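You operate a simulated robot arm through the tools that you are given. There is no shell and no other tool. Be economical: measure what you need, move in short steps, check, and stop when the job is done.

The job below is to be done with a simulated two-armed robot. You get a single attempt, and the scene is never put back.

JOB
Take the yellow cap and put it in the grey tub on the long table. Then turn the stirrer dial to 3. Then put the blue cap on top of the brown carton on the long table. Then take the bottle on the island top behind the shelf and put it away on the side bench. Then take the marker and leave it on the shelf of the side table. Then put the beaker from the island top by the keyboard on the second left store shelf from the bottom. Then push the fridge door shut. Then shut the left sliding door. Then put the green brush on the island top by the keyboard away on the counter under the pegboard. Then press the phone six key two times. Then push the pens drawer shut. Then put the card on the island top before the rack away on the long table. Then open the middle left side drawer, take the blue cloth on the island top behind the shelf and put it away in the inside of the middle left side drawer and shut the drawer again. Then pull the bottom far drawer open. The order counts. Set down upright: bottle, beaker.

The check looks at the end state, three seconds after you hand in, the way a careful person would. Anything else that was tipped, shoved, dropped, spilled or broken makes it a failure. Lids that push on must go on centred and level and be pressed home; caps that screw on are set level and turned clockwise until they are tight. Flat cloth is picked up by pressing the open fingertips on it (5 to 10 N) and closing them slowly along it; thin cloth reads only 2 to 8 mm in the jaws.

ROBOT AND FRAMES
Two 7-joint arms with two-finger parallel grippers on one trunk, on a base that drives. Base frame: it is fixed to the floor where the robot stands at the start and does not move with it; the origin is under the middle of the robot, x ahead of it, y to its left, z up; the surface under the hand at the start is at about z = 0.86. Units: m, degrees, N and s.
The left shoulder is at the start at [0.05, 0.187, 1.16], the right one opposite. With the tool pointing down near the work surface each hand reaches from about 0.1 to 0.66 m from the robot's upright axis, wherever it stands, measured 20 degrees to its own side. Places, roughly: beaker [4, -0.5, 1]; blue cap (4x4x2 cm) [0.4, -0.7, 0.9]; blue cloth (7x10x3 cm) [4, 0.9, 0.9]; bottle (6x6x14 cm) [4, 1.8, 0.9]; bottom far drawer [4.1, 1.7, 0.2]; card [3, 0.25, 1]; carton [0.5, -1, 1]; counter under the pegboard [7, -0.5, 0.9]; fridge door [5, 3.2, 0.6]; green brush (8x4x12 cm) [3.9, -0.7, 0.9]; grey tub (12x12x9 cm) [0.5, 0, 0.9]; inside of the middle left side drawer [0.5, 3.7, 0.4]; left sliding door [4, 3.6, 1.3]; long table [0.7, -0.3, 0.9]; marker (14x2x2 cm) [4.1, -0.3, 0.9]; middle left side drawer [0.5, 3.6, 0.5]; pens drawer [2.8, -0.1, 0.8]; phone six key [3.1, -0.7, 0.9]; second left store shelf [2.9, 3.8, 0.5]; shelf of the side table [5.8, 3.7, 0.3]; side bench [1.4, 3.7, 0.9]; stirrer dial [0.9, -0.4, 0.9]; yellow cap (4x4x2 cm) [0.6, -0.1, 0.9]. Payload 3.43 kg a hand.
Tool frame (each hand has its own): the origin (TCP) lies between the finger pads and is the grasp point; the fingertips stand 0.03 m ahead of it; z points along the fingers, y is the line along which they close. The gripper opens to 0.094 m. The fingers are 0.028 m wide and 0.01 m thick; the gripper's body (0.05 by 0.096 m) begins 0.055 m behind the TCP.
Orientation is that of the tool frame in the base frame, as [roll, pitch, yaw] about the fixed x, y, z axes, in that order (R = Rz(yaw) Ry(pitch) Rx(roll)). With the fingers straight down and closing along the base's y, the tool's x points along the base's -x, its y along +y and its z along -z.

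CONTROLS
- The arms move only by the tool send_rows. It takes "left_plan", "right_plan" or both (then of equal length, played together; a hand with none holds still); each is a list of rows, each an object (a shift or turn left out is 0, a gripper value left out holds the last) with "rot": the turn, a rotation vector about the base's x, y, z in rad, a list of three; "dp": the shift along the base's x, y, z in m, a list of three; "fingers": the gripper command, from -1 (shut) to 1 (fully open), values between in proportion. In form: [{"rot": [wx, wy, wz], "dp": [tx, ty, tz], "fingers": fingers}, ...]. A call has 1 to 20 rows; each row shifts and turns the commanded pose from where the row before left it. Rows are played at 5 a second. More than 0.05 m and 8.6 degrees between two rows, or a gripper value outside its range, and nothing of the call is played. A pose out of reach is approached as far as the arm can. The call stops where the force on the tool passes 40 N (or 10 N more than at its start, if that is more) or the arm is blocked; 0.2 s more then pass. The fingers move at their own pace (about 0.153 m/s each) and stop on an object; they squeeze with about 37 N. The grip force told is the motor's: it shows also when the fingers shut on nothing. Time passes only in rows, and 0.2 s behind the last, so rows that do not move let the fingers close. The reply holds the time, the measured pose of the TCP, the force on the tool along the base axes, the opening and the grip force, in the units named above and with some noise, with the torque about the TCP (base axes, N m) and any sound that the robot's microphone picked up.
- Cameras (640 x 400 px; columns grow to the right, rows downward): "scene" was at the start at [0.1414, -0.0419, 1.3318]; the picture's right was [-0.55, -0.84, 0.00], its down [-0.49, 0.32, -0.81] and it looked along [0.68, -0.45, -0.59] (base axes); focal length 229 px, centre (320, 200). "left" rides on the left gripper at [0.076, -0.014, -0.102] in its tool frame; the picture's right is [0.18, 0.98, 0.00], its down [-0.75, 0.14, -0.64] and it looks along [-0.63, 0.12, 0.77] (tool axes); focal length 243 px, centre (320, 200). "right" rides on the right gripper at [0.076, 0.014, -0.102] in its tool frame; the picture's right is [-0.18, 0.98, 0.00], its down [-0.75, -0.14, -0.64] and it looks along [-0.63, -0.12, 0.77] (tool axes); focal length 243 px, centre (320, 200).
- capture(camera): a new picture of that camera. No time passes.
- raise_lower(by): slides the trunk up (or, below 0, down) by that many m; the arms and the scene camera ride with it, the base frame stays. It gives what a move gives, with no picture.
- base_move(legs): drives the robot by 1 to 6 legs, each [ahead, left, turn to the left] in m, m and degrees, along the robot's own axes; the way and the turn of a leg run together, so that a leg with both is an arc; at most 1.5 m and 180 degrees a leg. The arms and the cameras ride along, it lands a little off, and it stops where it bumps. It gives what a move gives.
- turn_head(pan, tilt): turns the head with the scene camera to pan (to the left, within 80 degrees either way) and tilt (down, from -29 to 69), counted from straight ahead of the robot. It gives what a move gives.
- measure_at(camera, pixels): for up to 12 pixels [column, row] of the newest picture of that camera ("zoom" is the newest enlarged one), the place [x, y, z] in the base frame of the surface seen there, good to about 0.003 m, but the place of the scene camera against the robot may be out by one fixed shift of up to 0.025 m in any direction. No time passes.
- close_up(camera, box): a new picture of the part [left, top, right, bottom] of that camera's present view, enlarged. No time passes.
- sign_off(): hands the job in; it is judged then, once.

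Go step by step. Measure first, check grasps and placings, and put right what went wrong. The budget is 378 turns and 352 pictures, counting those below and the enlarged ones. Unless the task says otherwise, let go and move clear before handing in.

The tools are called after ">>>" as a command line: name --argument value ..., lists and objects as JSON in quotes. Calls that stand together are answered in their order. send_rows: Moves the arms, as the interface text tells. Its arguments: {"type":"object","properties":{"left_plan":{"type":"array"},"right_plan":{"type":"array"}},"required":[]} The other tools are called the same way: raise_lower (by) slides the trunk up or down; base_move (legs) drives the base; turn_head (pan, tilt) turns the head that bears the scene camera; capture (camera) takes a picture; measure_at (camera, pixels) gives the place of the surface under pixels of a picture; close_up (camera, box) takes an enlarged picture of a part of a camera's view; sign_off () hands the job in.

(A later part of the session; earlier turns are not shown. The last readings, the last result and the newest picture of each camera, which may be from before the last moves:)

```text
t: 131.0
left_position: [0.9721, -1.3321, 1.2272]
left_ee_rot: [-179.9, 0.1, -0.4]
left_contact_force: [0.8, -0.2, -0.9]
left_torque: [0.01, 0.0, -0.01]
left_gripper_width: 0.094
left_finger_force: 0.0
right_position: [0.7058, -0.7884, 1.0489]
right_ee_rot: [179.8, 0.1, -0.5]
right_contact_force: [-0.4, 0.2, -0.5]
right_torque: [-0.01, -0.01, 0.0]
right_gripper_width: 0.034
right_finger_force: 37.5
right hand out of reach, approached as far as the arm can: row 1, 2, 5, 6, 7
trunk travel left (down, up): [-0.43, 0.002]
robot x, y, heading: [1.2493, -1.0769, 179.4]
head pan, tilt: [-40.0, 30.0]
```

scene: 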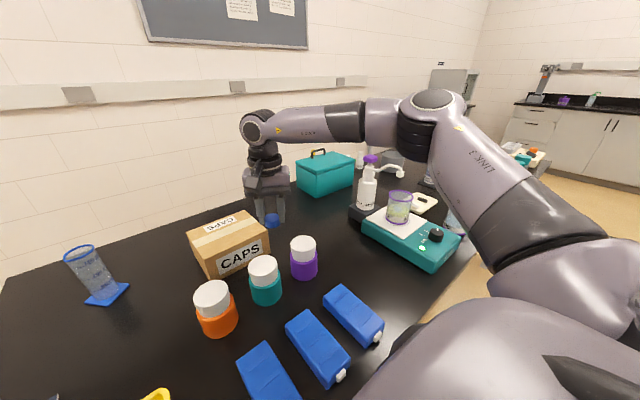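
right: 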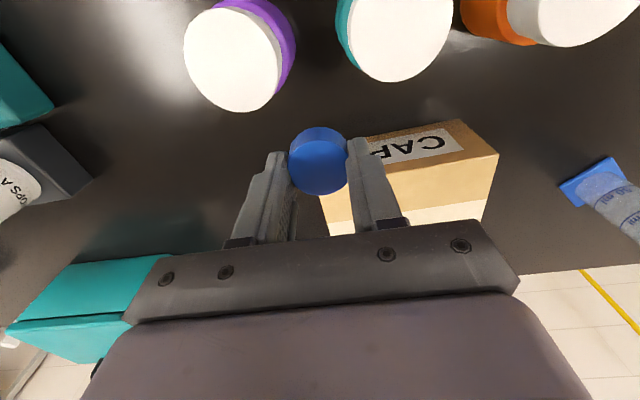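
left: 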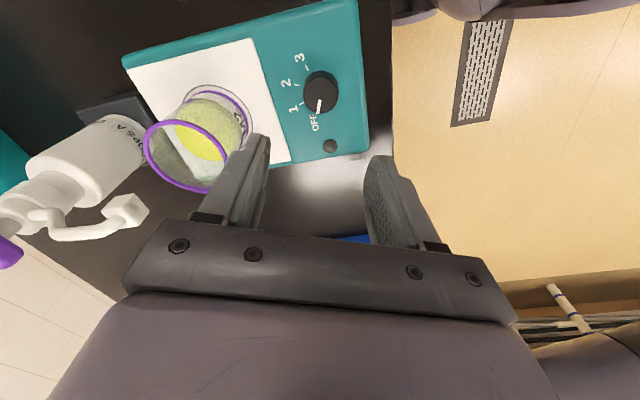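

Still out of reach from here. I'll go back round to the original side where the carton is easily reachable: retract, lower the trunk, drive.

>>> send_rows --right_plan '[{"dp": [0.02, 0, 0.04]}, {"dp": [0.02, 0, 0.04]}, {"dp": [0.03, 0, 0.035]}, {"dp": [0.045, 0, 0.01]}, {"dp": [0.045, 0, 0.01]}, {"dp": [0.045, 0, 0.01]}, {"dp": [0.045, 0, 0]}, {"dp": [0.045, 0, 0]}]'

>>> raise_lower --by -0.055

>>> base_move --legs '[[-0.2, 0, 0], [0, 0.87, 0], [1.15, 0, 0], [0, 0, 180], [-0.3, 0, 0], [0, 1.3, 0]]'

>>> turn_head --pan -30 --tilt 45

>>> capture --camera "scene"

```text
t: 132.8
left_position: [0.9744, -1.3314, 1.2273]
left_ee_rot: [180.0, 0.0, -0.3]
left_contact_force: [0.3, 0.6, 0.6]
left_torque: [0.01, 0.04, 0.0]
left_gripper_width: 0.094
left_finger_force: 0.1
right_position: [0.9997, -0.7894, 1.1961]
right_ee_rot: [179.8, 0.1, -0.4]
right_contact_force: [-0.4, 0.5, -0.7]
right_torque: [0.01, 0.04, -0.04]
right_gripper_width: 0.034
right_finger_force: 37.5
trunk travel left (down, up): [-0.43, 0.002]
robot x, y, heading: [1.2515, -1.0752, 179.4]
head pan, tilt: [-40.0, 30.0]
```

```text
t: 133.8
left_position: [0.9715, -1.3318, 1.1727]
left_ee_rot: [-179.9, 0.0, -0.3]
left_contact_force: [0.3, -0.6, -0.5]
left_torque: [0.02, -0.01, 0.01]
left_gripper_width: 0.094
left_finger_force: 0.0
right_position: [0.9992, -0.7884, 1.1399]
right_ee_rot: [179.9, 0.1, -0.4]
right_contact_force: [-0.4, -0.1, -0.8]
right_torque: [-0.01, 0.03, -0.03]
right_gripper_width: 0.0341
right_finger_force: 37.6
trunk travel left (down, up): [-0.375, 0.057]
robot x, y, heading: [1.2509, -1.0739, 179.6]
head pan, tilt: [-40.0, 30.0]
```

```text
t: 168.6
left_position: [0.3209, -0.3697, 1.1718]
left_ee_rot: [-179.9, -0.1, 178.2]
left_contact_force: [0.2, -0.1, -0.9]
left_torque: [-0.02, 0.01, 0.0]
left_gripper_width: 0.094
left_finger_force: 0.0
right_position: [0.2809, -0.9113, 1.1401]
right_ee_rot: [180.0, 0.1, 178.1]
right_contact_force: [-0.3, 0.0, -0.5]
right_torque: [-0.01, -0.01, 0.01]
right_gripper_width: 0.0341
right_finger_force: 37.1
trunk travel left (down, up): [-0.375, 0.057]
robot x, y, heading: [0.0392, -0.6146, -2.1]
head pan, tilt: [-40.0, 30.0]
```

```text
t: 169.3
left_position: [0.3223, -0.368, 1.1719]
left_ee_rot: [-179.9, 0.0, 178.1]
left_contact_force: [0.3, -0.4, 0.0]
left_torque: [-0.02, -0.02, -0.03]
left_gripper_width: 0.0938
left_finger_force: 0.1
right_position: [0.2808, -0.9107, 1.1402]
right_ee_rot: [179.9, 0.1, 178.1]
right_contact_force: [-0.5, -0.5, -0.4]
right_torque: [0.03, 0.0, 0.02]
right_gripper_width: 0.0339
right_finger_force: 37.2
trunk travel left (down, up): [-0.375, 0.057]
robot x, y, heading: [0.0394, -0.6169, -2.1]
head pan, tilt: [-30.0, 45.0]
```

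```text
298 pictures are left
```

scene: 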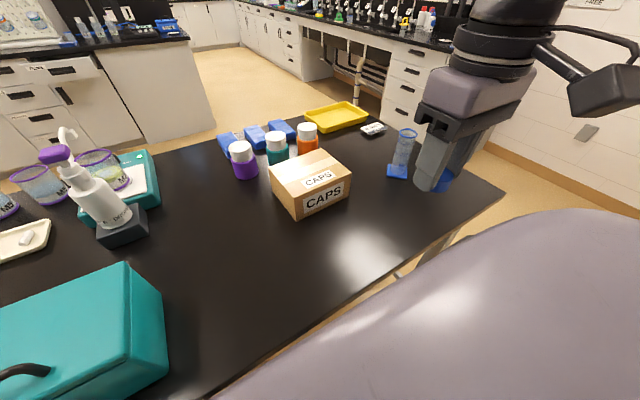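

>>> base_move --legs '[[0.05, 0, 2.1]]'

>>> send_rows --right_plan '[{"dp": [0.034, 0.004, 0]}, {"dp": [0.034, 0.004, 0]}, {"dp": [0.034, 0.004, 0]}, {"dp": [0.034, 0.004, 0]}, {"dp": [0.034, 0.004, 0]}, {"dp": [0.034, 0.004, 0]}, {"dp": [0.03, 0, 0]}, {"dp": [0, 0, -0.04]}, {"dp": [0, 0, -0.04]}, {}]'

>>> capture --camera "right"

```text
t: 170.2
left_position: [0.3629, -0.3604, 1.1726]
left_ee_rot: [-179.9, -0.2, -179.6]
left_contact_force: [0.9, 0.4, -0.4]
left_torque: [0.01, 0.03, -0.01]
left_gripper_width: 0.0942
left_finger_force: 0.1
right_position: [0.3416, -0.9033, 1.1397]
right_ee_rot: [179.8, 0.0, -179.8]
right_contact_force: [0.3, 0.3, -0.4]
right_torque: [0.01, -0.02, 0.04]
right_gripper_width: 0.0336
right_finger_force: 36.5
trunk travel left (down, up): [-0.375, 0.057]
robot x, y, heading: [0.0867, -0.6159, 0.2]
head pan, tilt: [-30.0, 45.0]
```

```text
t: 172.4
left_position: [0.3632, -0.3595, 1.172]
left_ee_rot: [-179.8, 0.0, -179.7]
left_contact_force: [0.1, 0.1, 0.2]
left_torque: [0.01, -0.04, 0.03]
left_gripper_width: 0.0939
left_finger_force: 0.1
right_position: [0.5755, -0.8785, 1.0589]
right_ee_rot: [179.9, 0.1, -179.8]
right_contact_force: [-0.9, 0.0, -0.2]
right_torque: [-0.05, 0.03, -0.01]
right_gripper_width: 0.0337
right_finger_force: 37.2
trunk travel left (down, up): [-0.375, 0.057]
robot x, y, heading: [0.0881, -0.6184, 0.2]
head pan, tilt: [-30.0, 45.0]
```

```text
297 pictures are left
```

right: 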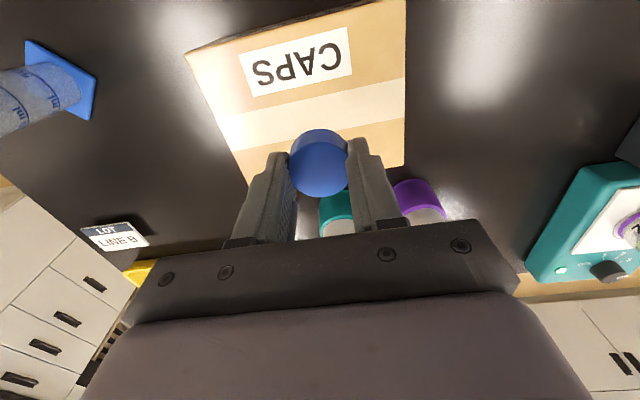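

>>> send_rows --right_plan '[{"dp": [0, 0, -0.04]}, {"dp": [0, 0, -0.025]}, {"dp": [0, 0, -0.006]}, {"dp": [0, 0, -0.003]}, {}]'

```text
t: 173.7
left_position: [0.3629, -0.3594, 1.1717]
left_ee_rot: [-180.0, -0.1, -179.7]
left_contact_force: [-0.3, -0.3, -0.2]
left_torque: [0.02, 0.03, 0.03]
left_gripper_width: 0.0941
left_finger_force: 0.1
right_position: [0.5754, -0.8791, 0.986]
right_ee_rot: [179.9, 0.1, -179.8]
right_contact_force: [0.2, -0.6, -0.9]
right_torque: [-0.01, -0.02, -0.01]
right_gripper_width: 0.0336
right_finger_force: 36.8
trunk travel left (down, up): [-0.375, 0.057]
robot x, y, heading: [0.0846, -0.6198, 0.4]
head pan, tilt: [-30.0, 45.0]
```

>>> send_rows --right_plan '[{"dp": [0, 0, -0.004]}, {"fingers": -0.1}, {"fingers": 0.1}, {}, {"dp": [0, 0, 0.04]}, {"dp": [0, 0, 0.045]}, {"dp": [-0.02, 0, 0.045]}, {"dp": [-0.03, 0, 0.03]}, {}]'

>>> capture --camera "right"

```text
t: 175.7
left_position: [0.3625, -0.3593, 1.1722]
left_ee_rot: [-179.9, 0.1, -179.6]
left_contact_force: [-0.5, 0.7, 0.4]
left_torque: [0.0, 0.04, 0.02]
left_gripper_width: 0.0938
left_finger_force: 0.1
right_position: [0.5243, -0.8793, 1.1421]
right_ee_rot: [179.9, -0.1, -179.8]
right_contact_force: [-0.5, 0.8, 0.6]
right_torque: [-0.02, 0.03, 0.01]
right_gripper_width: 0.0513
right_finger_force: 0.1
trunk travel left (down, up): [-0.375, 0.057]
robot x, y, heading: [0.0874, -0.6158, 0.1]
head pan, tilt: [-30.0, 45.0]
```

```text
296 pictures are left
```

right: 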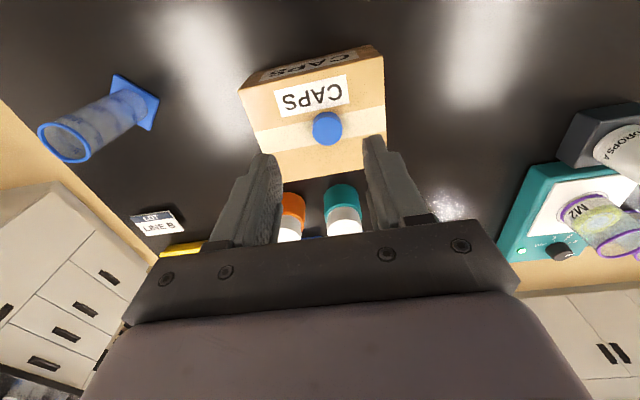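

Blue cap sits on the carton. Next is the bottle at the island; I tuck the right hand and look to the left to plan the way.

>>> send_rows --right_plan '[{"dp": [-0.04, 0.01, 0.01]}, {"dp": [-0.04, 0.01, 0.01]}, {"dp": [-0.04, 0.01, 0.01]}, {"dp": [-0.04, 0.01, 0.01]}, {"dp": [-0.02, 0.01, 0]}]'

>>> turn_head --pan 65 --tilt 20

>>> capture --camera "scene"

>>> turn_head --pan 10 --tilt 10

>>> capture --camera "scene"

```text
t: 176.8
left_position: [0.3627, -0.3598, 1.1724]
left_ee_rot: [-179.9, 0.0, -179.7]
left_contact_force: [-0.5, 0.2, 0.1]
left_torque: [0.0, -0.01, 0.01]
left_gripper_width: 0.0942
left_finger_force: 0.1
right_position: [0.3443, -0.8291, 1.1828]
right_ee_rot: [179.9, 0.0, -179.9]
right_contact_force: [-0.5, -0.2, -0.3]
right_torque: [0.01, -0.02, -0.01]
right_gripper_width: 0.0515
right_finger_force: 0.0
trunk travel left (down, up): [-0.375, 0.057]
robot x, y, heading: [0.0871, -0.6161, -0.1]
head pan, tilt: [-30.0, 45.0]
```

```text
t: 178.6
left_position: [0.3624, -0.3596, 1.171]
left_ee_rot: [-179.9, 0.0, -179.7]
left_contact_force: [0.3, 0.0, 0.4]
left_torque: [0.0, 0.0, 0.04]
left_gripper_width: 0.094
left_finger_force: 0.0
right_position: [0.3462, -0.8299, 1.1817]
right_ee_rot: [179.9, 0.2, -179.9]
right_contact_force: [-0.4, -0.3, -0.8]
right_torque: [0.01, -0.05, -0.02]
right_gripper_width: 0.0518
right_finger_force: 0.1
trunk travel left (down, up): [-0.375, 0.057]
robot x, y, heading: [0.0918, -0.6204, -0.2]
head pan, tilt: [65.0, 20.0]
```

```text
295 pictures are left
```

scene: 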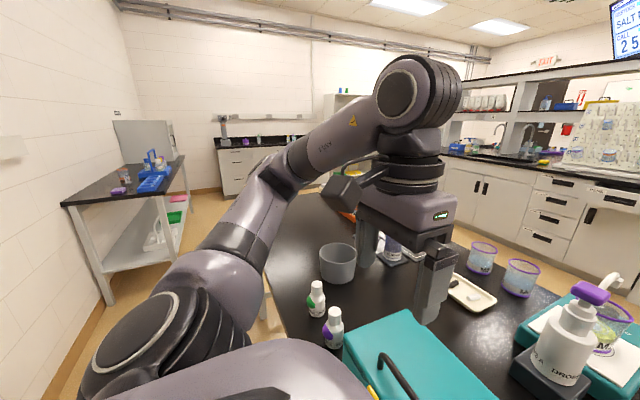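

```text
t: 179.8
left_position: [0.3637, -0.3597, 1.1732]
left_ee_rot: [-179.9, -0.1, -179.7]
left_contact_force: [0.3, -0.1, -0.3]
left_torque: [-0.02, 0.03, 0.02]
left_gripper_width: 0.094
left_finger_force: 0.0
right_position: [0.3465, -0.83, 1.1823]
right_ee_rot: [179.8, 0.1, -179.8]
right_contact_force: [-0.3, 0.3, -1.0]
right_torque: [0.02, 0.01, -0.02]
right_gripper_width: 0.0515
right_finger_force: 0.1
trunk travel left (down, up): [-0.375, 0.057]
robot x, y, heading: [0.0868, -0.6163, 0.1]
head pan, tilt: [10.0, 10.0]
```

```text
294 pictures are left
```

scene: 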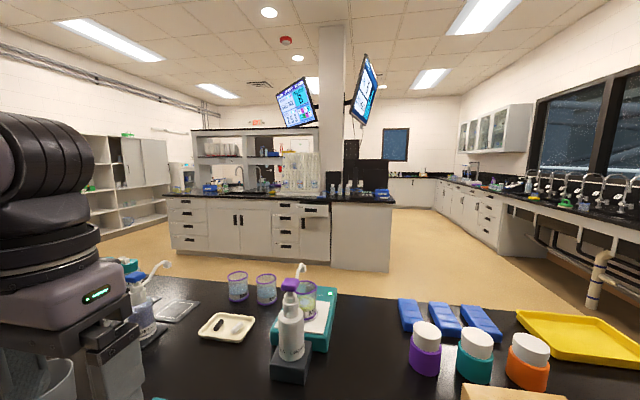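

I'll use the known clear route round the right end, into the aisle at x≈1.9, then look at the island.

>>> base_move --legs '[[-0.1, 0, 0], [0, -1.27, 0], [1.5, 0, 0], [0.35, 0, 0], [0, 1.5, 0], [0, 1.5, 0]]'

>>> turn_head --pan 20 --tilt 15

>>> capture --camera "scene"

>>> turn_head --pan 75 --tilt 15

>>> capture --camera "scene"

```text
t: 226.5
left_position: [2.1207, 1.3702, 1.1714]
left_ee_rot: [-180.0, -0.1, 180.0]
left_contact_force: [-0.1, -1.0, 0.3]
left_torque: [0.0, 0.01, -0.04]
left_gripper_width: 0.0937
left_finger_force: 0.0
right_position: [2.1013, 0.9016, 1.1817]
right_ee_rot: [179.9, 0.1, 180.0]
right_contact_force: [0.2, 1.1, -1.0]
right_torque: [-0.01, 0.0, -0.01]
right_gripper_width: 0.0517
right_finger_force: 0.1
trunk travel left (down, up): [-0.375, 0.057]
robot x, y, heading: [1.8461, 1.1128, -0.3]
head pan, tilt: [10.0, 10.0]
```

```text
t: 227.2
left_position: [2.1214, 1.3708, 1.1724]
left_ee_rot: [-179.9, 0.0, 180.0]
left_contact_force: [0.2, 0.3, 0.2]
left_torque: [0.01, 0.01, 0.0]
left_gripper_width: 0.094
left_finger_force: 0.1
right_position: [2.1008, 0.9016, 1.1818]
right_ee_rot: [179.8, 0.1, 179.8]
right_contact_force: [-1.3, 0.3, 0.2]
right_torque: [-0.02, 0.01, 0.02]
right_gripper_width: 0.0516
right_finger_force: 0.1
trunk travel left (down, up): [-0.375, 0.057]
robot x, y, heading: [1.846, 1.111, 0.1]
head pan, tilt: [20.0, 15.0]
```

```text
293 pictures are left
```

scene: 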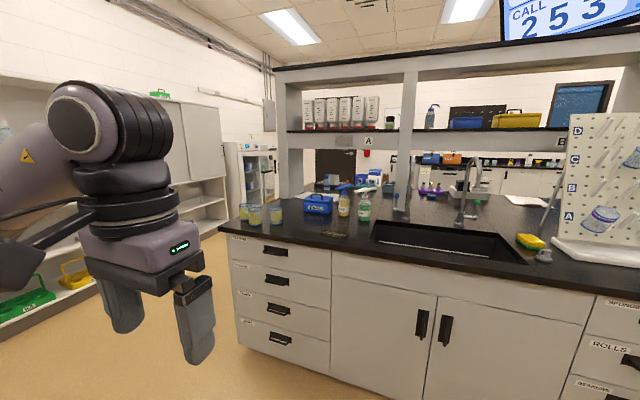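

```text
t: 228.5
left_position: [2.1202, 1.3697, 1.1713]
left_ee_rot: [-179.8, 0.0, -180.0]
left_contact_force: [-0.6, -0.5, 0.1]
left_torque: [0.0, 0.01, -0.01]
left_gripper_width: 0.0942
left_finger_force: 0.1
right_position: [2.1002, 0.8999, 1.1821]
right_ee_rot: [179.8, 0.2, 179.9]
right_contact_force: [0.7, 0.4, -0.7]
right_torque: [-0.04, 0.01, 0.0]
right_gripper_width: 0.0519
right_finger_force: 0.0
trunk travel left (down, up): [-0.375, 0.057]
robot x, y, heading: [1.843, 1.1136, 0.2]
head pan, tilt: [75.0, 15.0]
```

```text
292 pictures are left
```

scene: 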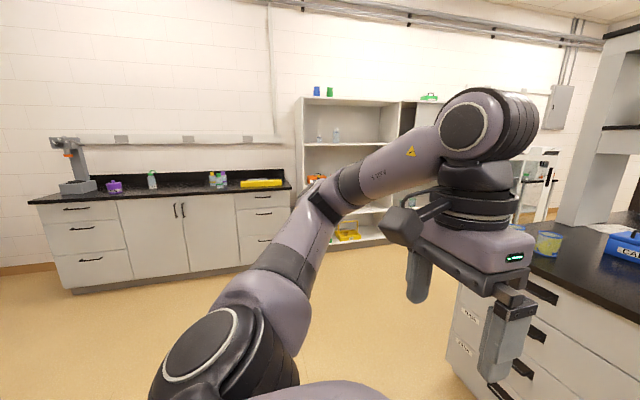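

>>> measure_at --camera "scene" --pixels '[[290, 185], [60, 290], [35, 205], [265, 260], [360, 245], [300, 190], [520, 220], [215, 183], [105, 187], [470, 330]]'

>>> close_up --camera "scene" --box '[20, 130, 320, 300]'

```text
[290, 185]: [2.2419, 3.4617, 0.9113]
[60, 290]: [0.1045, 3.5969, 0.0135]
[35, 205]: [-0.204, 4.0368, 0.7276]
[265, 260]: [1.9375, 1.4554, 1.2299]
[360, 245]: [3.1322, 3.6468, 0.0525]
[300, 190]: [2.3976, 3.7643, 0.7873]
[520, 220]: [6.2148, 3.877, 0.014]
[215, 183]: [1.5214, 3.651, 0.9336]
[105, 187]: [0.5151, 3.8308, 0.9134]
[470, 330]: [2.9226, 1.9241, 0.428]
```

```text
2.13 times, centred on (170, 215) of scene
```

zoom: 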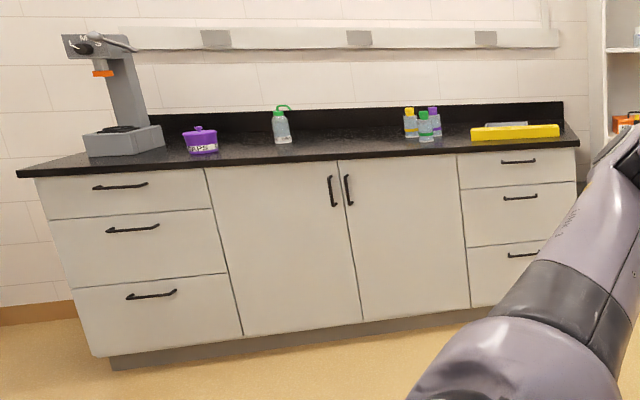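

Island's left end is y≈1.92 and the side bench front is y≈3.46. I drive round to the island's left end, facing −y, near the bottle.

>>> base_move --legs '[[0, 1.5, 0], [1.5, 0, 0], [0.55, 0, 0], [0, 0, -90]]'

>>> turn_head --pan 0 --tilt 35

>>> capture --camera "scene"

```text
t: 255.2
left_position: [4.1565, 2.2939, 1.1728]
left_ee_rot: [-179.9, 0.0, 89.5]
left_contact_force: [0.0, 0.5, -0.2]
left_torque: [0.02, 0.01, 0.02]
left_gripper_width: 0.0942
left_finger_force: 0.1
right_position: [3.6878, 2.3185, 1.1814]
right_ee_rot: [179.8, 0.1, 89.3]
right_contact_force: [0.2, 0.8, 0.5]
right_torque: [-0.02, 0.0, 0.0]
right_gripper_width: 0.0519
right_finger_force: 0.0
trunk travel left (down, up): [-0.375, 0.057]
robot x, y, heading: [3.9048, 2.5721, -91.0]
head pan, tilt: [75.0, 15.0]
```

```text
t: 256.6
left_position: [4.1565, 2.2948, 1.1715]
left_ee_rot: [-179.9, 0.0, 89.4]
left_contact_force: [-0.9, -1.0, -0.3]
left_torque: [0.0, -0.02, 0.02]
left_gripper_width: 0.0938
left_finger_force: 0.0
right_position: [3.6874, 2.3194, 1.1816]
right_ee_rot: [179.9, 0.2, 89.2]
right_contact_force: [0.6, -0.6, -0.1]
right_torque: [0.03, -0.03, 0.01]
right_gripper_width: 0.0518
right_finger_force: 0.0
trunk travel left (down, up): [-0.375, 0.057]
robot x, y, heading: [3.9059, 2.5697, -90.5]
head pan, tilt: [0.0, 35.0]
```

```text
290 pictures are left
```

scene: 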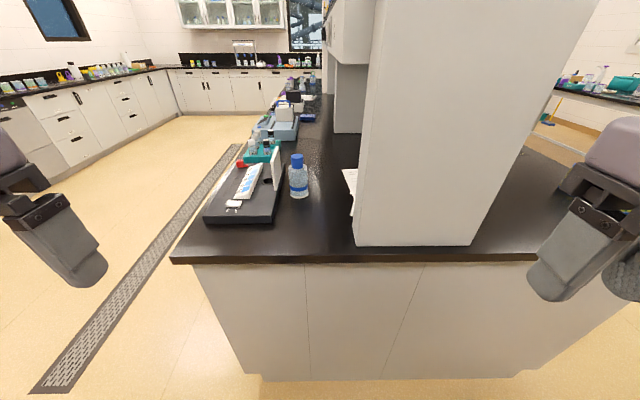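

>>> measure_at --camera "scene" --pixels '[[298, 160], [298, 190], [360, 245], [175, 258], [270, 258], [285, 205], [230, 205], [240, 180], [276, 165], [345, 175], [355, 210]]'

>>> close_up --camera "scene" --box '[200, 100, 376, 230]'

```text
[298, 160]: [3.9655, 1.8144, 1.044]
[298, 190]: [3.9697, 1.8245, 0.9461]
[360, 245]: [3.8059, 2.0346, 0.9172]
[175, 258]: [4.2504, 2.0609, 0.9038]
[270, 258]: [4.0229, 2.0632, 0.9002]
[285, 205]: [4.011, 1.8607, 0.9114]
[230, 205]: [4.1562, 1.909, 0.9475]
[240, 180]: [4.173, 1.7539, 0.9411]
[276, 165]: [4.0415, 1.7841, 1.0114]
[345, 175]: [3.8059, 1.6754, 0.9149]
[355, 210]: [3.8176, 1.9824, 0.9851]
```

```text
3.08 times, centred on (288, 165) of scene
```

zoom: 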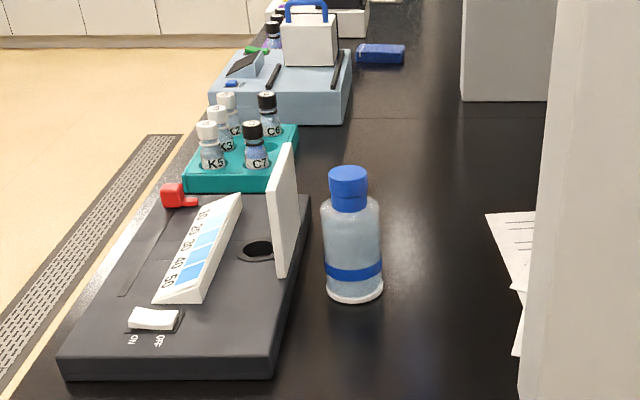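

Bottle at about (3.968,1.815), with the device's upright panel just to its +x side. I'll approach from the far side (facing −x) with the right hand and close along y... first drive there.

>>> base_move --legs '[[0, 0.8, 0], [0.93, 0, 0], [0, 0, -89]]'

>>> turn_head --pan -15 --tilt 40

>>> capture --camera "scene"

>>> capture --camera "right"

```text
t: 272.4
left_position: [4.4278, 1.3795, 1.1722]
left_ee_rot: [-179.9, 0.0, -0.1]
left_contact_force: [-0.6, -0.1, -0.5]
left_torque: [-0.04, 0.02, -0.02]
left_gripper_width: 0.0943
left_finger_force: 0.0
right_position: [4.4491, 1.8468, 1.181]
right_ee_rot: [179.8, 0.2, -0.2]
right_contact_force: [0.5, 0.4, 0.6]
right_torque: [0.02, 0.01, 0.02]
right_gripper_width: 0.0519
right_finger_force: 0.0
trunk travel left (down, up): [-0.375, 0.057]
robot x, y, heading: [4.7054, 1.6315, 179.9]
head pan, tilt: [0.0, 35.0]
```

```text
t: 273.2
left_position: [4.4261, 1.3789, 1.1715]
left_ee_rot: [-180.0, 0.0, -0.2]
left_contact_force: [0.6, -0.2, 0.3]
left_torque: [-0.01, -0.02, 0.0]
left_gripper_width: 0.0939
left_finger_force: 0.1
right_position: [4.4486, 1.8472, 1.1814]
right_ee_rot: [179.8, 0.1, -0.1]
right_contact_force: [0.0, 0.3, -0.8]
right_torque: [0.01, 0.04, 0.06]
right_gripper_width: 0.0517
right_finger_force: 0.0
trunk travel left (down, up): [-0.375, 0.057]
robot x, y, heading: [4.7051, 1.6367, 179.6]
head pan, tilt: [-15.0, 40.0]
```

```text
288 pictures are left
```

scene: 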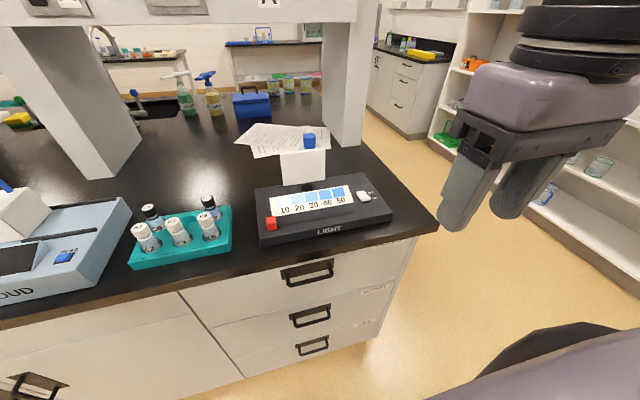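

```text
287 pictures are left
```

right: 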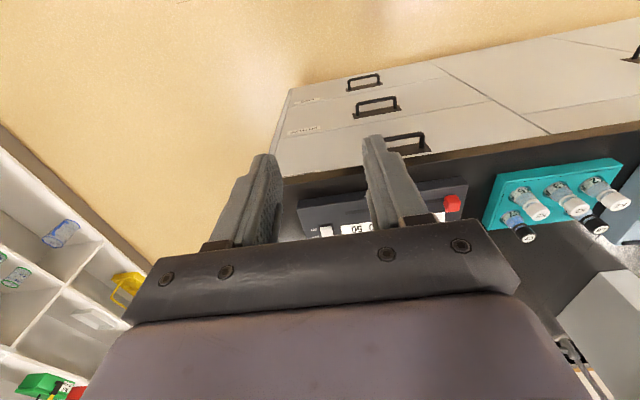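

>>> measure_at --camera "right" --pixels '[[330, 180], [480, 150], [330, 200], [455, 205]]'

>>> measure_at --camera "scene" --pixels '[[310, 232], [330, 243], [309, 135], [280, 160], [325, 165], [312, 345], [310, 318], [308, 272], [345, 100]]'

```text
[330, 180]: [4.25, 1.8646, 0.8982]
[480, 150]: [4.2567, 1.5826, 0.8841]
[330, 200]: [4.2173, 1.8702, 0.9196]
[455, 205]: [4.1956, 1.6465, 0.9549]
```

```text
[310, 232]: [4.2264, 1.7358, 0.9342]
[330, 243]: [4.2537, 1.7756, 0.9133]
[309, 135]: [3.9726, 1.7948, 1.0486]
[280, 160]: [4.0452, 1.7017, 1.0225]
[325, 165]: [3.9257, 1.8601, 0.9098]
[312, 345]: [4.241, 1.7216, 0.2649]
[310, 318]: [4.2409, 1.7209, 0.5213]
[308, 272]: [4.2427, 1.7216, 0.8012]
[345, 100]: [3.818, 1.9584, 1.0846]
```

>>> base_move --legs '[[0.235, 0, 0]]'

>>> send_rows --right_plan '[{"dp": [-0.03, -0.006, -0.012], "fingers": 1}, {"dp": [-0.03, -0.006, -0.012]}, {"dp": [-0.03, -0.006, -0.012]}, {"dp": [-0.03, -0.006, -0.012]}, {"dp": [-0.03, -0.006, -0.012]}, {"dp": [-0.03, -0.006, 0]}, {}]'

>>> capture --camera "right"

```text
t: 274.7
left_position: [4.316, 1.3782, 1.1721]
left_ee_rot: [-179.9, 0.0, -0.2]
left_contact_force: [0.5, 0.0, -0.9]
left_torque: [0.01, -0.06, 0.01]
left_gripper_width: 0.0941
left_finger_force: 0.1
right_position: [4.3356, 1.8476, 1.1818]
right_ee_rot: [179.9, 0.1, -0.2]
right_contact_force: [0.2, 0.7, -0.5]
right_torque: [-0.02, -0.01, 0.02]
right_gripper_width: 0.0515
right_finger_force: 0.0
trunk travel left (down, up): [-0.375, 0.057]
robot x, y, heading: [4.5955, 1.6339, 179.5]
head pan, tilt: [-15.0, 40.0]
stopped in leg 1: the robot was blocked; the commanded pose is now the measured one
```

```text
t: 276.3
left_position: [4.3149, 1.3778, 1.1735]
left_ee_rot: [-179.9, 0.2, -0.2]
left_contact_force: [-0.3, 0.4, -0.5]
left_torque: [-0.05, -0.01, 0.02]
left_gripper_width: 0.0937
left_finger_force: 0.2
right_position: [4.1571, 1.8122, 1.1222]
right_ee_rot: [180.0, 0.2, -0.2]
right_contact_force: [-0.1, -0.7, -0.6]
right_torque: [-0.03, 0.05, 0.01]
right_gripper_width: 0.0939
right_finger_force: 0.1
trunk travel left (down, up): [-0.375, 0.057]
robot x, y, heading: [4.5941, 1.6358, 179.6]
head pan, tilt: [-15.0, 40.0]
```

```text
286 pictures are left
```

right: 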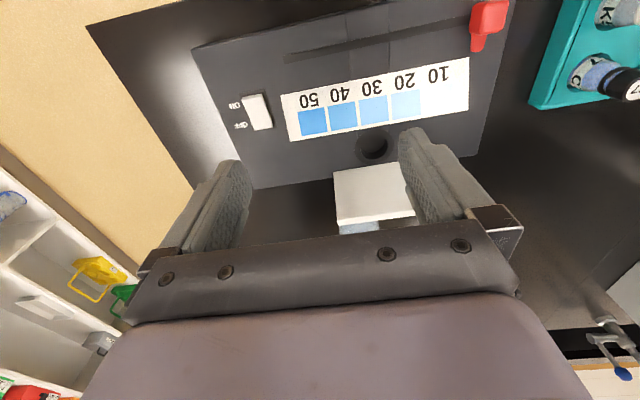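

The base is blocked 0.345 m from the island edge (cabinet goes to the floor), so from here the panel is in the way of a tilted reach. I go back to the island's left end and use the left hand with a forward tilt.

>>> send_rows --right_plan '[{"dp": [0.045, 0, 0.01]}, {"dp": [0.045, 0, 0.01]}, {"dp": [0.045, 0, 0.01]}, {"dp": [0.045, 0, 0.01]}]'

>>> base_move --legs '[[-0.2, 0, 0], [0, 0, 90.4], [-1.0, 0, 0], [0, -1.02, 0]]'

>>> turn_head --pan 10 --tilt 40

>>> capture --camera "scene"

```text
t: 277.3
left_position: [4.3158, 1.3791, 1.1729]
left_ee_rot: [-179.9, 0.0, -0.2]
left_contact_force: [0.5, 0.1, 0.2]
left_torque: [-0.02, 0.02, -0.04]
left_gripper_width: 0.0939
left_finger_force: 0.0
right_position: [4.3388, 1.8102, 1.1627]
right_ee_rot: [179.9, 0.2, -0.2]
right_contact_force: [0.8, -0.3, -0.1]
right_torque: [0.02, 0.04, 0.05]
right_gripper_width: 0.0941
right_finger_force: 0.2
trunk travel left (down, up): [-0.375, 0.057]
robot x, y, heading: [4.5954, 1.6344, 179.6]
head pan, tilt: [-15.0, 40.0]
```

```text
t: 296.4
left_position: [4.0292, 2.3607, 1.1722]
left_ee_rot: [-179.9, 0.0, 89.8]
left_contact_force: [1.2, 0.5, 0.1]
left_torque: [0.03, -0.01, 0.0]
left_gripper_width: 0.0942
left_finger_force: 0.0
right_position: [3.5974, 2.3818, 1.1618]
right_ee_rot: [179.9, 0.2, 89.8]
right_contact_force: [0.0, -0.6, -0.3]
right_torque: [-0.01, -0.02, 0.0]
right_gripper_width: 0.0941
right_finger_force: 0.1
trunk travel left (down, up): [-0.375, 0.057]
robot x, y, heading: [3.7724, 2.6418, -90.2]
head pan, tilt: [-15.0, 40.0]
```

```text
t: 297.3
left_position: [4.0283, 2.3599, 1.172]
left_ee_rot: [-179.9, 0.0, 89.8]
left_contact_force: [0.8, 0.4, -0.6]
left_torque: [0.03, 0.02, 0.0]
left_gripper_width: 0.0942
left_finger_force: 0.0
right_position: [3.5968, 2.3817, 1.1614]
right_ee_rot: [179.9, 0.2, 89.8]
right_contact_force: [0.7, -0.7, -0.9]
right_torque: [-0.01, -0.01, 0.0]
right_gripper_width: 0.0937
right_finger_force: 0.1
trunk travel left (down, up): [-0.375, 0.057]
robot x, y, heading: [3.7726, 2.6351, -90.5]
head pan, tilt: [10.0, 40.0]
```

```text
285 pictures are left
```

scene: 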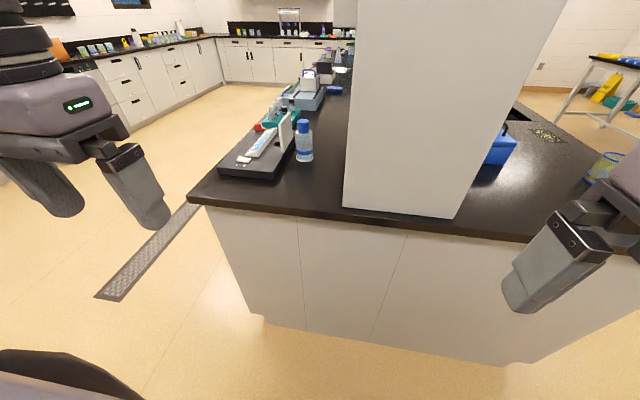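

>>> base_move --legs '[[0.215, 0, 0]]'

>>> send_rows --left_plan '[{"rot": [-0.148, 0, 0], "dp": [-0.015, 0, -0.01], "fingers": 1}, {"rot": [-0.148, 0, 0], "dp": [-0.015, 0, -0.01]}, {"rot": [-0.148, 0, 0], "dp": [-0.015, 0, -0.01]}, {"rot": [-0.148, 0, 0], "dp": [-0.015, 0, -0.01]}, {}]'

>>> capture --camera "left"

```text
t: 298.9
left_position: [4.0286, 2.1459, 1.1718]
left_ee_rot: [-179.9, 0.0, 89.9]
left_contact_force: [-0.1, -1.2, 0.4]
left_torque: [0.03, 0.0, 0.0]
left_gripper_width: 0.094
left_finger_force: 0.1
right_position: [3.5971, 2.1658, 1.1629]
right_ee_rot: [179.9, 0.1, 89.9]
right_contact_force: [-0.6, 0.0, -0.9]
right_torque: [0.01, 0.01, -0.01]
right_gripper_width: 0.0942
right_finger_force: 0.2
trunk travel left (down, up): [-0.375, 0.057]
robot x, y, heading: [3.7752, 2.4262, -90.2]
head pan, tilt: [10.0, 40.0]
```

```text
t: 300.1
left_position: [3.9588, 2.1226, 1.1572]
left_ee_rot: [-180.0, 34.1, 90.0]
left_contact_force: [0.4, 0.7, 0.1]
left_torque: [-0.02, 0.01, -0.03]
left_gripper_width: 0.0939
left_finger_force: 0.0
left hand out of reach, approached as far as the arm can: row 3, 4
right_position: [3.597, 2.1655, 1.1618]
right_ee_rot: [179.9, 0.2, 89.9]
right_contact_force: [0.5, -0.3, 0.5]
right_torque: [0.0, 0.0, -0.01]
right_gripper_width: 0.094
right_finger_force: 0.0
trunk travel left (down, up): [-0.375, 0.057]
robot x, y, heading: [3.7704, 2.4222, -90.3]
head pan, tilt: [10.0, 40.0]
```

```text
284 pictures are left
```

left: 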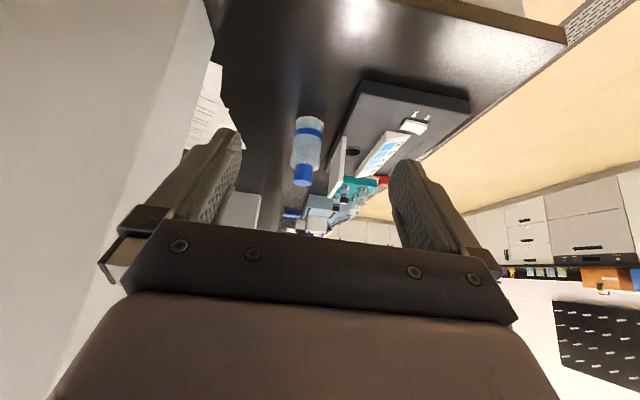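

>>> measure_at --camera "left" --pixels '[[308, 130], [293, 140], [323, 140], [302, 175], [308, 152], [340, 150], [345, 185], [370, 95], [330, 60], [210, 100]]'

>>> close_up --camera "left" --box '[250, 90, 410, 200]'

```text
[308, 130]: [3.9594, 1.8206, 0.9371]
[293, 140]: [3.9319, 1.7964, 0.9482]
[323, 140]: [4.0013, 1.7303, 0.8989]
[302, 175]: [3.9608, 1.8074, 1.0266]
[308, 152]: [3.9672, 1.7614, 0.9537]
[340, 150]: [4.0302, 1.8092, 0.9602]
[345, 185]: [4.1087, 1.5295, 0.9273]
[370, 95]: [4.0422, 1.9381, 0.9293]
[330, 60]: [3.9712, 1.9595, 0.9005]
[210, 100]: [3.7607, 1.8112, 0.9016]
```

```text
3.64 times, centred on (330, 145) of left
```

zoom: 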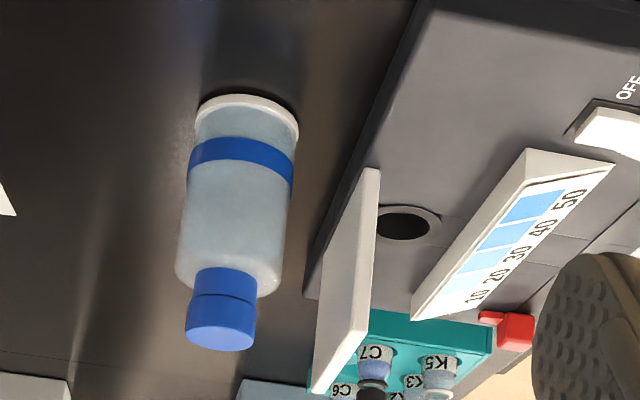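

>>> measure_at --camera "zoom" --pixels '[[245, 105], [200, 165], [285, 175], [240, 165], [185, 260], [275, 270], [230, 250], [220, 330], [225, 275], [345, 200], [340, 340], [230, 345]]'

```text
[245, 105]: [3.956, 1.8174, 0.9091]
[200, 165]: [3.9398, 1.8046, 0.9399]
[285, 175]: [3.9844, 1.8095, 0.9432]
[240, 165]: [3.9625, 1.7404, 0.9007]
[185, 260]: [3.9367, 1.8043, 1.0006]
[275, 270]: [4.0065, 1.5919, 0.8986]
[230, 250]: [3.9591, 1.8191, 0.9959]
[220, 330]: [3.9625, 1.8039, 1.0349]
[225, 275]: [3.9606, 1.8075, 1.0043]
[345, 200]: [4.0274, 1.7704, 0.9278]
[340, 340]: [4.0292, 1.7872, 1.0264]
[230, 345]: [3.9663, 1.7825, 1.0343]
```

Bottle centre ≈(3.962,1.794), body x 3.937–3.989, panel at x≈4.02. I move to a pre-grasp back along the tool axis with the fingers opened to 75 mm.

>>> send_rows --left_plan '[{"dp": [0, -0.04, -0.008], "fingers": 0.6}, {"dp": [0, -0.04, -0.008]}, {"dp": [0, -0.04, -0.008]}, {"dp": [0, -0.04, -0.008]}, {"dp": [0, -0.04, -0.008]}, {"dp": [0, -0.039, -0.009]}, {}]'

>>> capture --camera "left"

```text
t: 301.7
left_position: [3.9587, 1.8844, 1.1082]
left_ee_rot: [-180.0, 34.1, 89.8]
left_contact_force: [0.1, -0.2, -0.4]
left_torque: [0.0, 0.0, 0.0]
left_gripper_width: 0.0754
left_finger_force: 0.0
right_position: [3.5965, 2.166, 1.1625]
right_ee_rot: [179.8, 0.2, 89.9]
right_contact_force: [0.0, 0.6, 0.1]
right_torque: [-0.02, 0.02, 0.04]
right_gripper_width: 0.0941
right_finger_force: 0.1
trunk travel left (down, up): [-0.375, 0.057]
robot x, y, heading: [3.7716, 2.4192, -90.1]
head pan, tilt: [10.0, 40.0]
```

```text
282 pictures are left
```

left: 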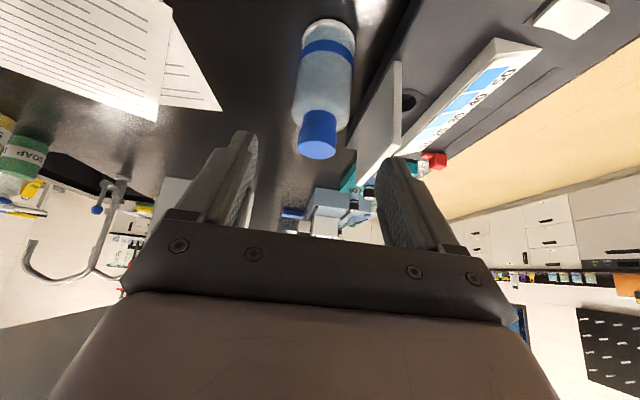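

>>> close_up --camera "left" --box '[256, 10, 448, 170]'

>>> measure_at --camera "left" --pixels '[[325, 75], [300, 80], [352, 80], [318, 145], [303, 140], [334, 142], [375, 110], [385, 80], [385, 140], [395, 100]]'

```text
2.50 times, centred on (352, 90) of left
```

zoom: 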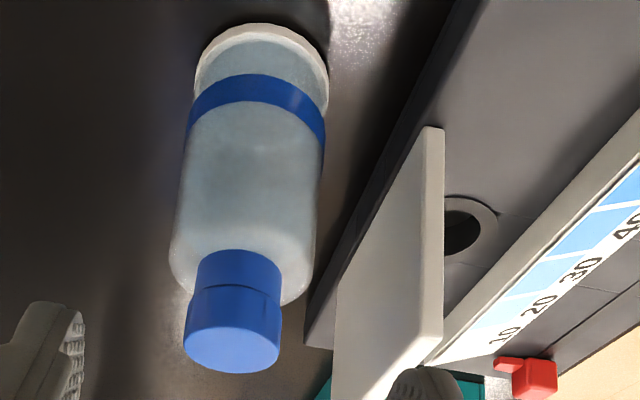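

```text
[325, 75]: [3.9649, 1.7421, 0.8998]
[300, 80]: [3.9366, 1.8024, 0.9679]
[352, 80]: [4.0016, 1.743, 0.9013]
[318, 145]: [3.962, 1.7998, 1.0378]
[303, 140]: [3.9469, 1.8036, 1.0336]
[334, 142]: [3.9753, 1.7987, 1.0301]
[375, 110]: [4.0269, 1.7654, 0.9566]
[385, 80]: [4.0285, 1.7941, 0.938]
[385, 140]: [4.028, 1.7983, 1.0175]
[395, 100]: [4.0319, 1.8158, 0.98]
```

>>> send_rows --left_plan '[{"dp": [0.0006, -0.0236, -0.034]}, {"dp": [0.0006, -0.0236, -0.034]}, {"dp": [0.0006, -0.0236, -0.034]}, {"dp": [0.0006, -0.0236, -0.034]}, {}, {"fingers": -0.2}, {"fingers": -1}, {}, {}]'

>>> capture --camera "left"

```text
t: 303.7
left_position: [3.9612, 1.7896, 0.9758]
left_ee_rot: [180.0, 34.5, 89.9]
left_contact_force: [2.6, 0.7, 23.1]
left_torque: [-0.74, -0.4, 0.06]
left_gripper_width: 0.0632
left_finger_force: 36.9
right_position: [3.5954, 2.169, 1.1633]
right_ee_rot: [179.9, 0.2, 89.9]
right_contact_force: [-0.3, 0.6, -0.3]
right_torque: [0.02, -0.05, 0.01]
right_gripper_width: 0.0938
right_finger_force: 0.0
trunk travel left (down, up): [-0.375, 0.057]
robot x, y, heading: [3.773, 2.4255, -90.3]
head pan, tilt: [10.0, 40.0]
```

```text
280 pictures are left
```

left: 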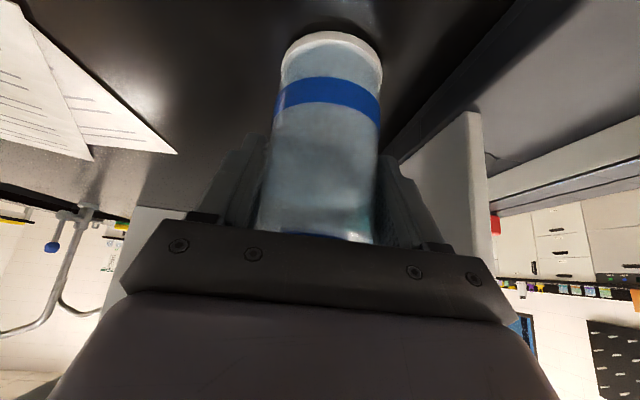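

Bottle gripped at 63 mm (palm seems to press on its cap, 23 N). I lift straight up.

>>> send_rows --left_plan '[{"dp": [0, 0, 0.01]}, {"dp": [0, 0, 0.03]}, {"dp": [0, 0, 0.04]}, {"dp": [0, 0, 0.04]}, {}]'

>>> capture --camera "left"

```text
t: 304.9
left_position: [3.9607, 1.789, 1.0904]
left_ee_rot: [180.0, 33.9, 89.8]
left_contact_force: [-0.7, 0.0, -2.7]
left_torque: [0.0, 0.0, -0.02]
left_gripper_width: 0.0623
left_finger_force: 36.8
right_position: [3.5967, 2.1664, 1.1627]
right_ee_rot: [180.0, 0.0, 89.9]
right_contact_force: [1.1, -0.3, -0.9]
right_torque: [0.03, 0.01, -0.01]
right_gripper_width: 0.0943
right_finger_force: 0.0
trunk travel left (down, up): [-0.375, 0.057]
robot x, y, heading: [3.7729, 2.4245, -89.8]
head pan, tilt: [10.0, 40.0]
```

```text
279 pictures are left
```

left: 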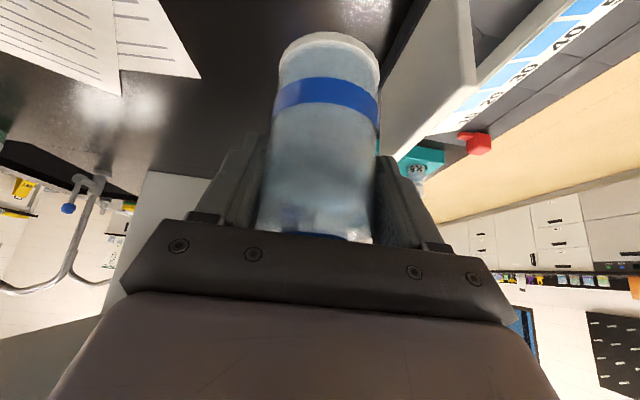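

>>> send_rows --left_plan '[{"dp": [0, 0.01, 0.035]}, {"dp": [0, 0.03, 0.025]}, {"dp": [0, 0.04, 0]}, {"dp": [0, 0.04, 0]}, {"dp": [0, 0.04, 0]}, {"dp": [0, 0.04, 0]}, {"dp": [0, 0.04, 0]}, {}]'

>>> base_move --legs '[[-0.33, 0, 0], [0, 0, 180], [0, 1.5, 0], [0, 0.72, 0]]'

>>> turn_head --pan 15 --tilt 35

>>> capture --camera "scene"

```text
t: 306.7
left_position: [3.9606, 2.0304, 1.1505]
left_ee_rot: [180.0, 33.9, 89.8]
left_contact_force: [-0.2, 0.2, -2.0]
left_torque: [-0.01, 0.01, 0.0]
left_gripper_width: 0.0626
left_finger_force: 37.2
right_position: [3.5959, 2.167, 1.161]
right_ee_rot: [179.9, 0.1, 89.9]
right_contact_force: [-0.3, -0.9, 0.4]
right_torque: [0.01, 0.02, 0.01]
right_gripper_width: 0.0941
right_finger_force: 0.0
trunk travel left (down, up): [-0.375, 0.057]
robot x, y, heading: [3.7749, 2.4221, -90.5]
head pan, tilt: [10.0, 40.0]
```

```text
t: 335.6
left_position: [1.3577, 3.1368, 1.1511]
left_ee_rot: [-179.9, 34.0, -89.7]
left_contact_force: [-0.7, -0.3, -1.6]
left_torque: [-0.01, 0.0, -0.01]
left_gripper_width: 0.062
left_finger_force: 36.7
right_position: [1.7228, 3.0037, 1.1616]
right_ee_rot: [179.9, 0.2, -89.7]
right_contact_force: [-0.4, 0.3, -0.7]
right_torque: [0.02, -0.02, -0.01]
right_gripper_width: 0.0942
right_finger_force: 0.0
trunk travel left (down, up): [-0.375, 0.057]
robot x, y, heading: [1.548, 2.7451, 90.5]
head pan, tilt: [10.0, 40.0]
```

```text
t: 336.2
left_position: [1.3593, 3.1381, 1.1504]
left_ee_rot: [-180.0, 34.1, -89.7]
left_contact_force: [-0.2, 0.2, -2.6]
left_torque: [0.01, -0.04, -0.01]
left_gripper_width: 0.0624
left_finger_force: 36.9
right_position: [1.7234, 3.0045, 1.1633]
right_ee_rot: [179.9, 0.3, -89.8]
right_contact_force: [-0.2, 0.0, -0.4]
right_torque: [0.01, 0.0, 0.01]
right_gripper_width: 0.0938
right_finger_force: 0.0
trunk travel left (down, up): [-0.375, 0.057]
robot x, y, heading: [1.55, 2.743, 90.1]
head pan, tilt: [15.0, 35.0]
```

```text
278 pictures are left
```

scene: 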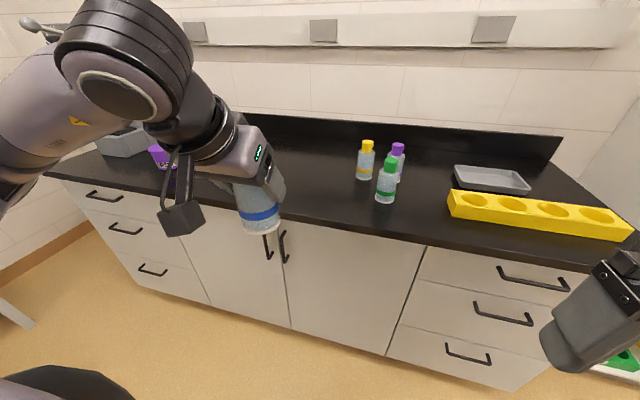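

>>> measure_at --camera "scene" --pixels '[[330, 228], [320, 160], [315, 190], [385, 195], [365, 175], [420, 240], [60, 172], [300, 150]]'

>>> capture --camera "left"

```text
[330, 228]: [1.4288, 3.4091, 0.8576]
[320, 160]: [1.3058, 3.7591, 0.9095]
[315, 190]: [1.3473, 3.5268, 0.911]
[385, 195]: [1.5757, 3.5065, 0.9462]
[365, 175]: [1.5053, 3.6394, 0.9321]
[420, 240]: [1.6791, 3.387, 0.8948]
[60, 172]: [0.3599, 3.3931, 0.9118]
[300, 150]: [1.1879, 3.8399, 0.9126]
```

```text
277 pictures are left
```

left: 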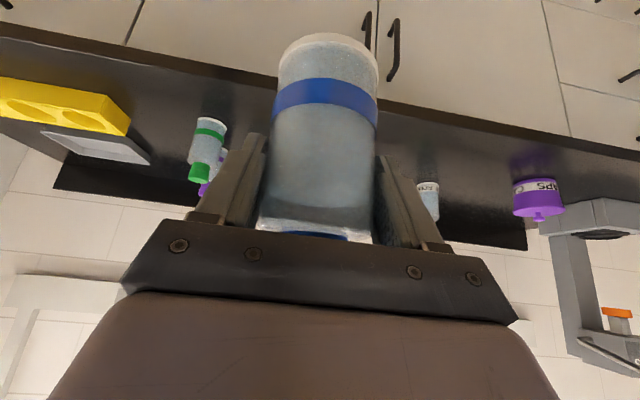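

>>> measure_at --camera "left" --pixels '[[230, 110], [440, 150], [205, 150], [428, 200], [250, 130], [180, 70]]'

>>> base_move --legs '[[0.27, 0, 0]]'

>>> capture --camera "left"

```text
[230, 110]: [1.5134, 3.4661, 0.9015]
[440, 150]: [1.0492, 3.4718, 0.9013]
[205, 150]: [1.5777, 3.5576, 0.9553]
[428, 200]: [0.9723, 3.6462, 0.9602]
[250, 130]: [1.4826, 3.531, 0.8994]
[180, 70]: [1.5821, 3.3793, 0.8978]
```

```text
t: 338.1
left_position: [1.3573, 3.4087, 1.1507]
left_ee_rot: [-180.0, 33.9, -89.8]
left_contact_force: [-0.2, -0.3, -2.1]
left_torque: [-0.02, -0.01, -0.01]
left_gripper_width: 0.0621
left_finger_force: 37.2
right_position: [1.7235, 3.2741, 1.1629]
right_ee_rot: [179.9, 0.1, -89.7]
right_contact_force: [0.2, -0.4, 0.5]
right_torque: [-0.01, 0.03, -0.01]
right_gripper_width: 0.0937
right_finger_force: 0.0
trunk travel left (down, up): [-0.375, 0.057]
robot x, y, heading: [1.5498, 3.019, 90.2]
head pan, tilt: [15.0, 35.0]
```

```text
276 pictures are left
```

left: 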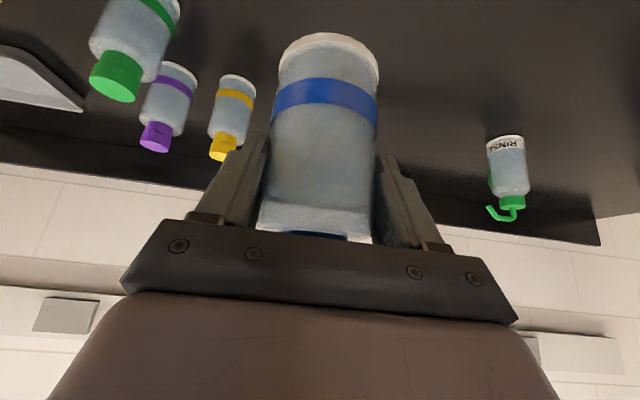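

>>> send_rows --left_plan '[{"dp": [0, 0.037, 0]}, {"dp": [0, 0.037, 0]}, {"dp": [0, 0.037, 0]}, {"dp": [0, 0, -0.045]}, {"dp": [0, 0, -0.045]}, {"dp": [0, 0, -0.045]}, {"dp": [0, 0, -0.025]}, {}]'

>>> capture --camera "left"

>>> capture --camera "scene"

```text
t: 339.9
left_position: [1.3578, 3.5211, 0.9895]
left_ee_rot: [-180.0, 33.9, -89.9]
left_contact_force: [0.7, -0.4, -2.3]
left_torque: [-0.05, -0.02, 0.0]
left_gripper_width: 0.0623
left_finger_force: 36.8
right_position: [1.7238, 3.2752, 1.1631]
right_ee_rot: [179.8, 0.1, -89.8]
right_contact_force: [0.6, -0.3, 0.0]
right_torque: [-0.03, 0.01, 0.04]
right_gripper_width: 0.0939
right_finger_force: 0.0
trunk travel left (down, up): [-0.375, 0.057]
robot x, y, heading: [1.5522, 3.0192, 90.2]
head pan, tilt: [15.0, 35.0]
```

```text
275 pictures are left
```

left: 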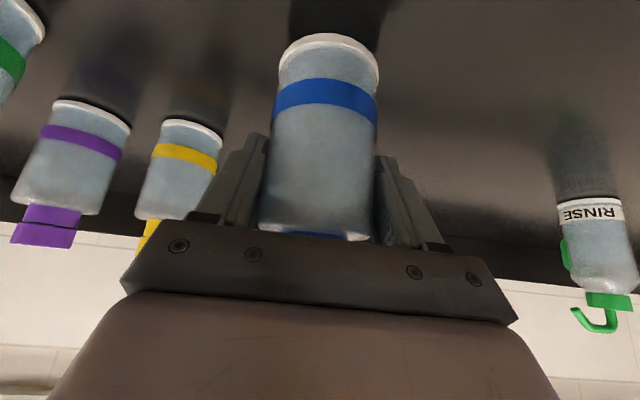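

```text
274 pictures are left
```

scene: 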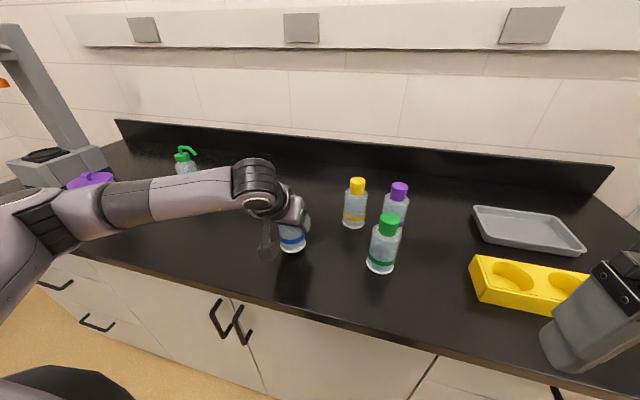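

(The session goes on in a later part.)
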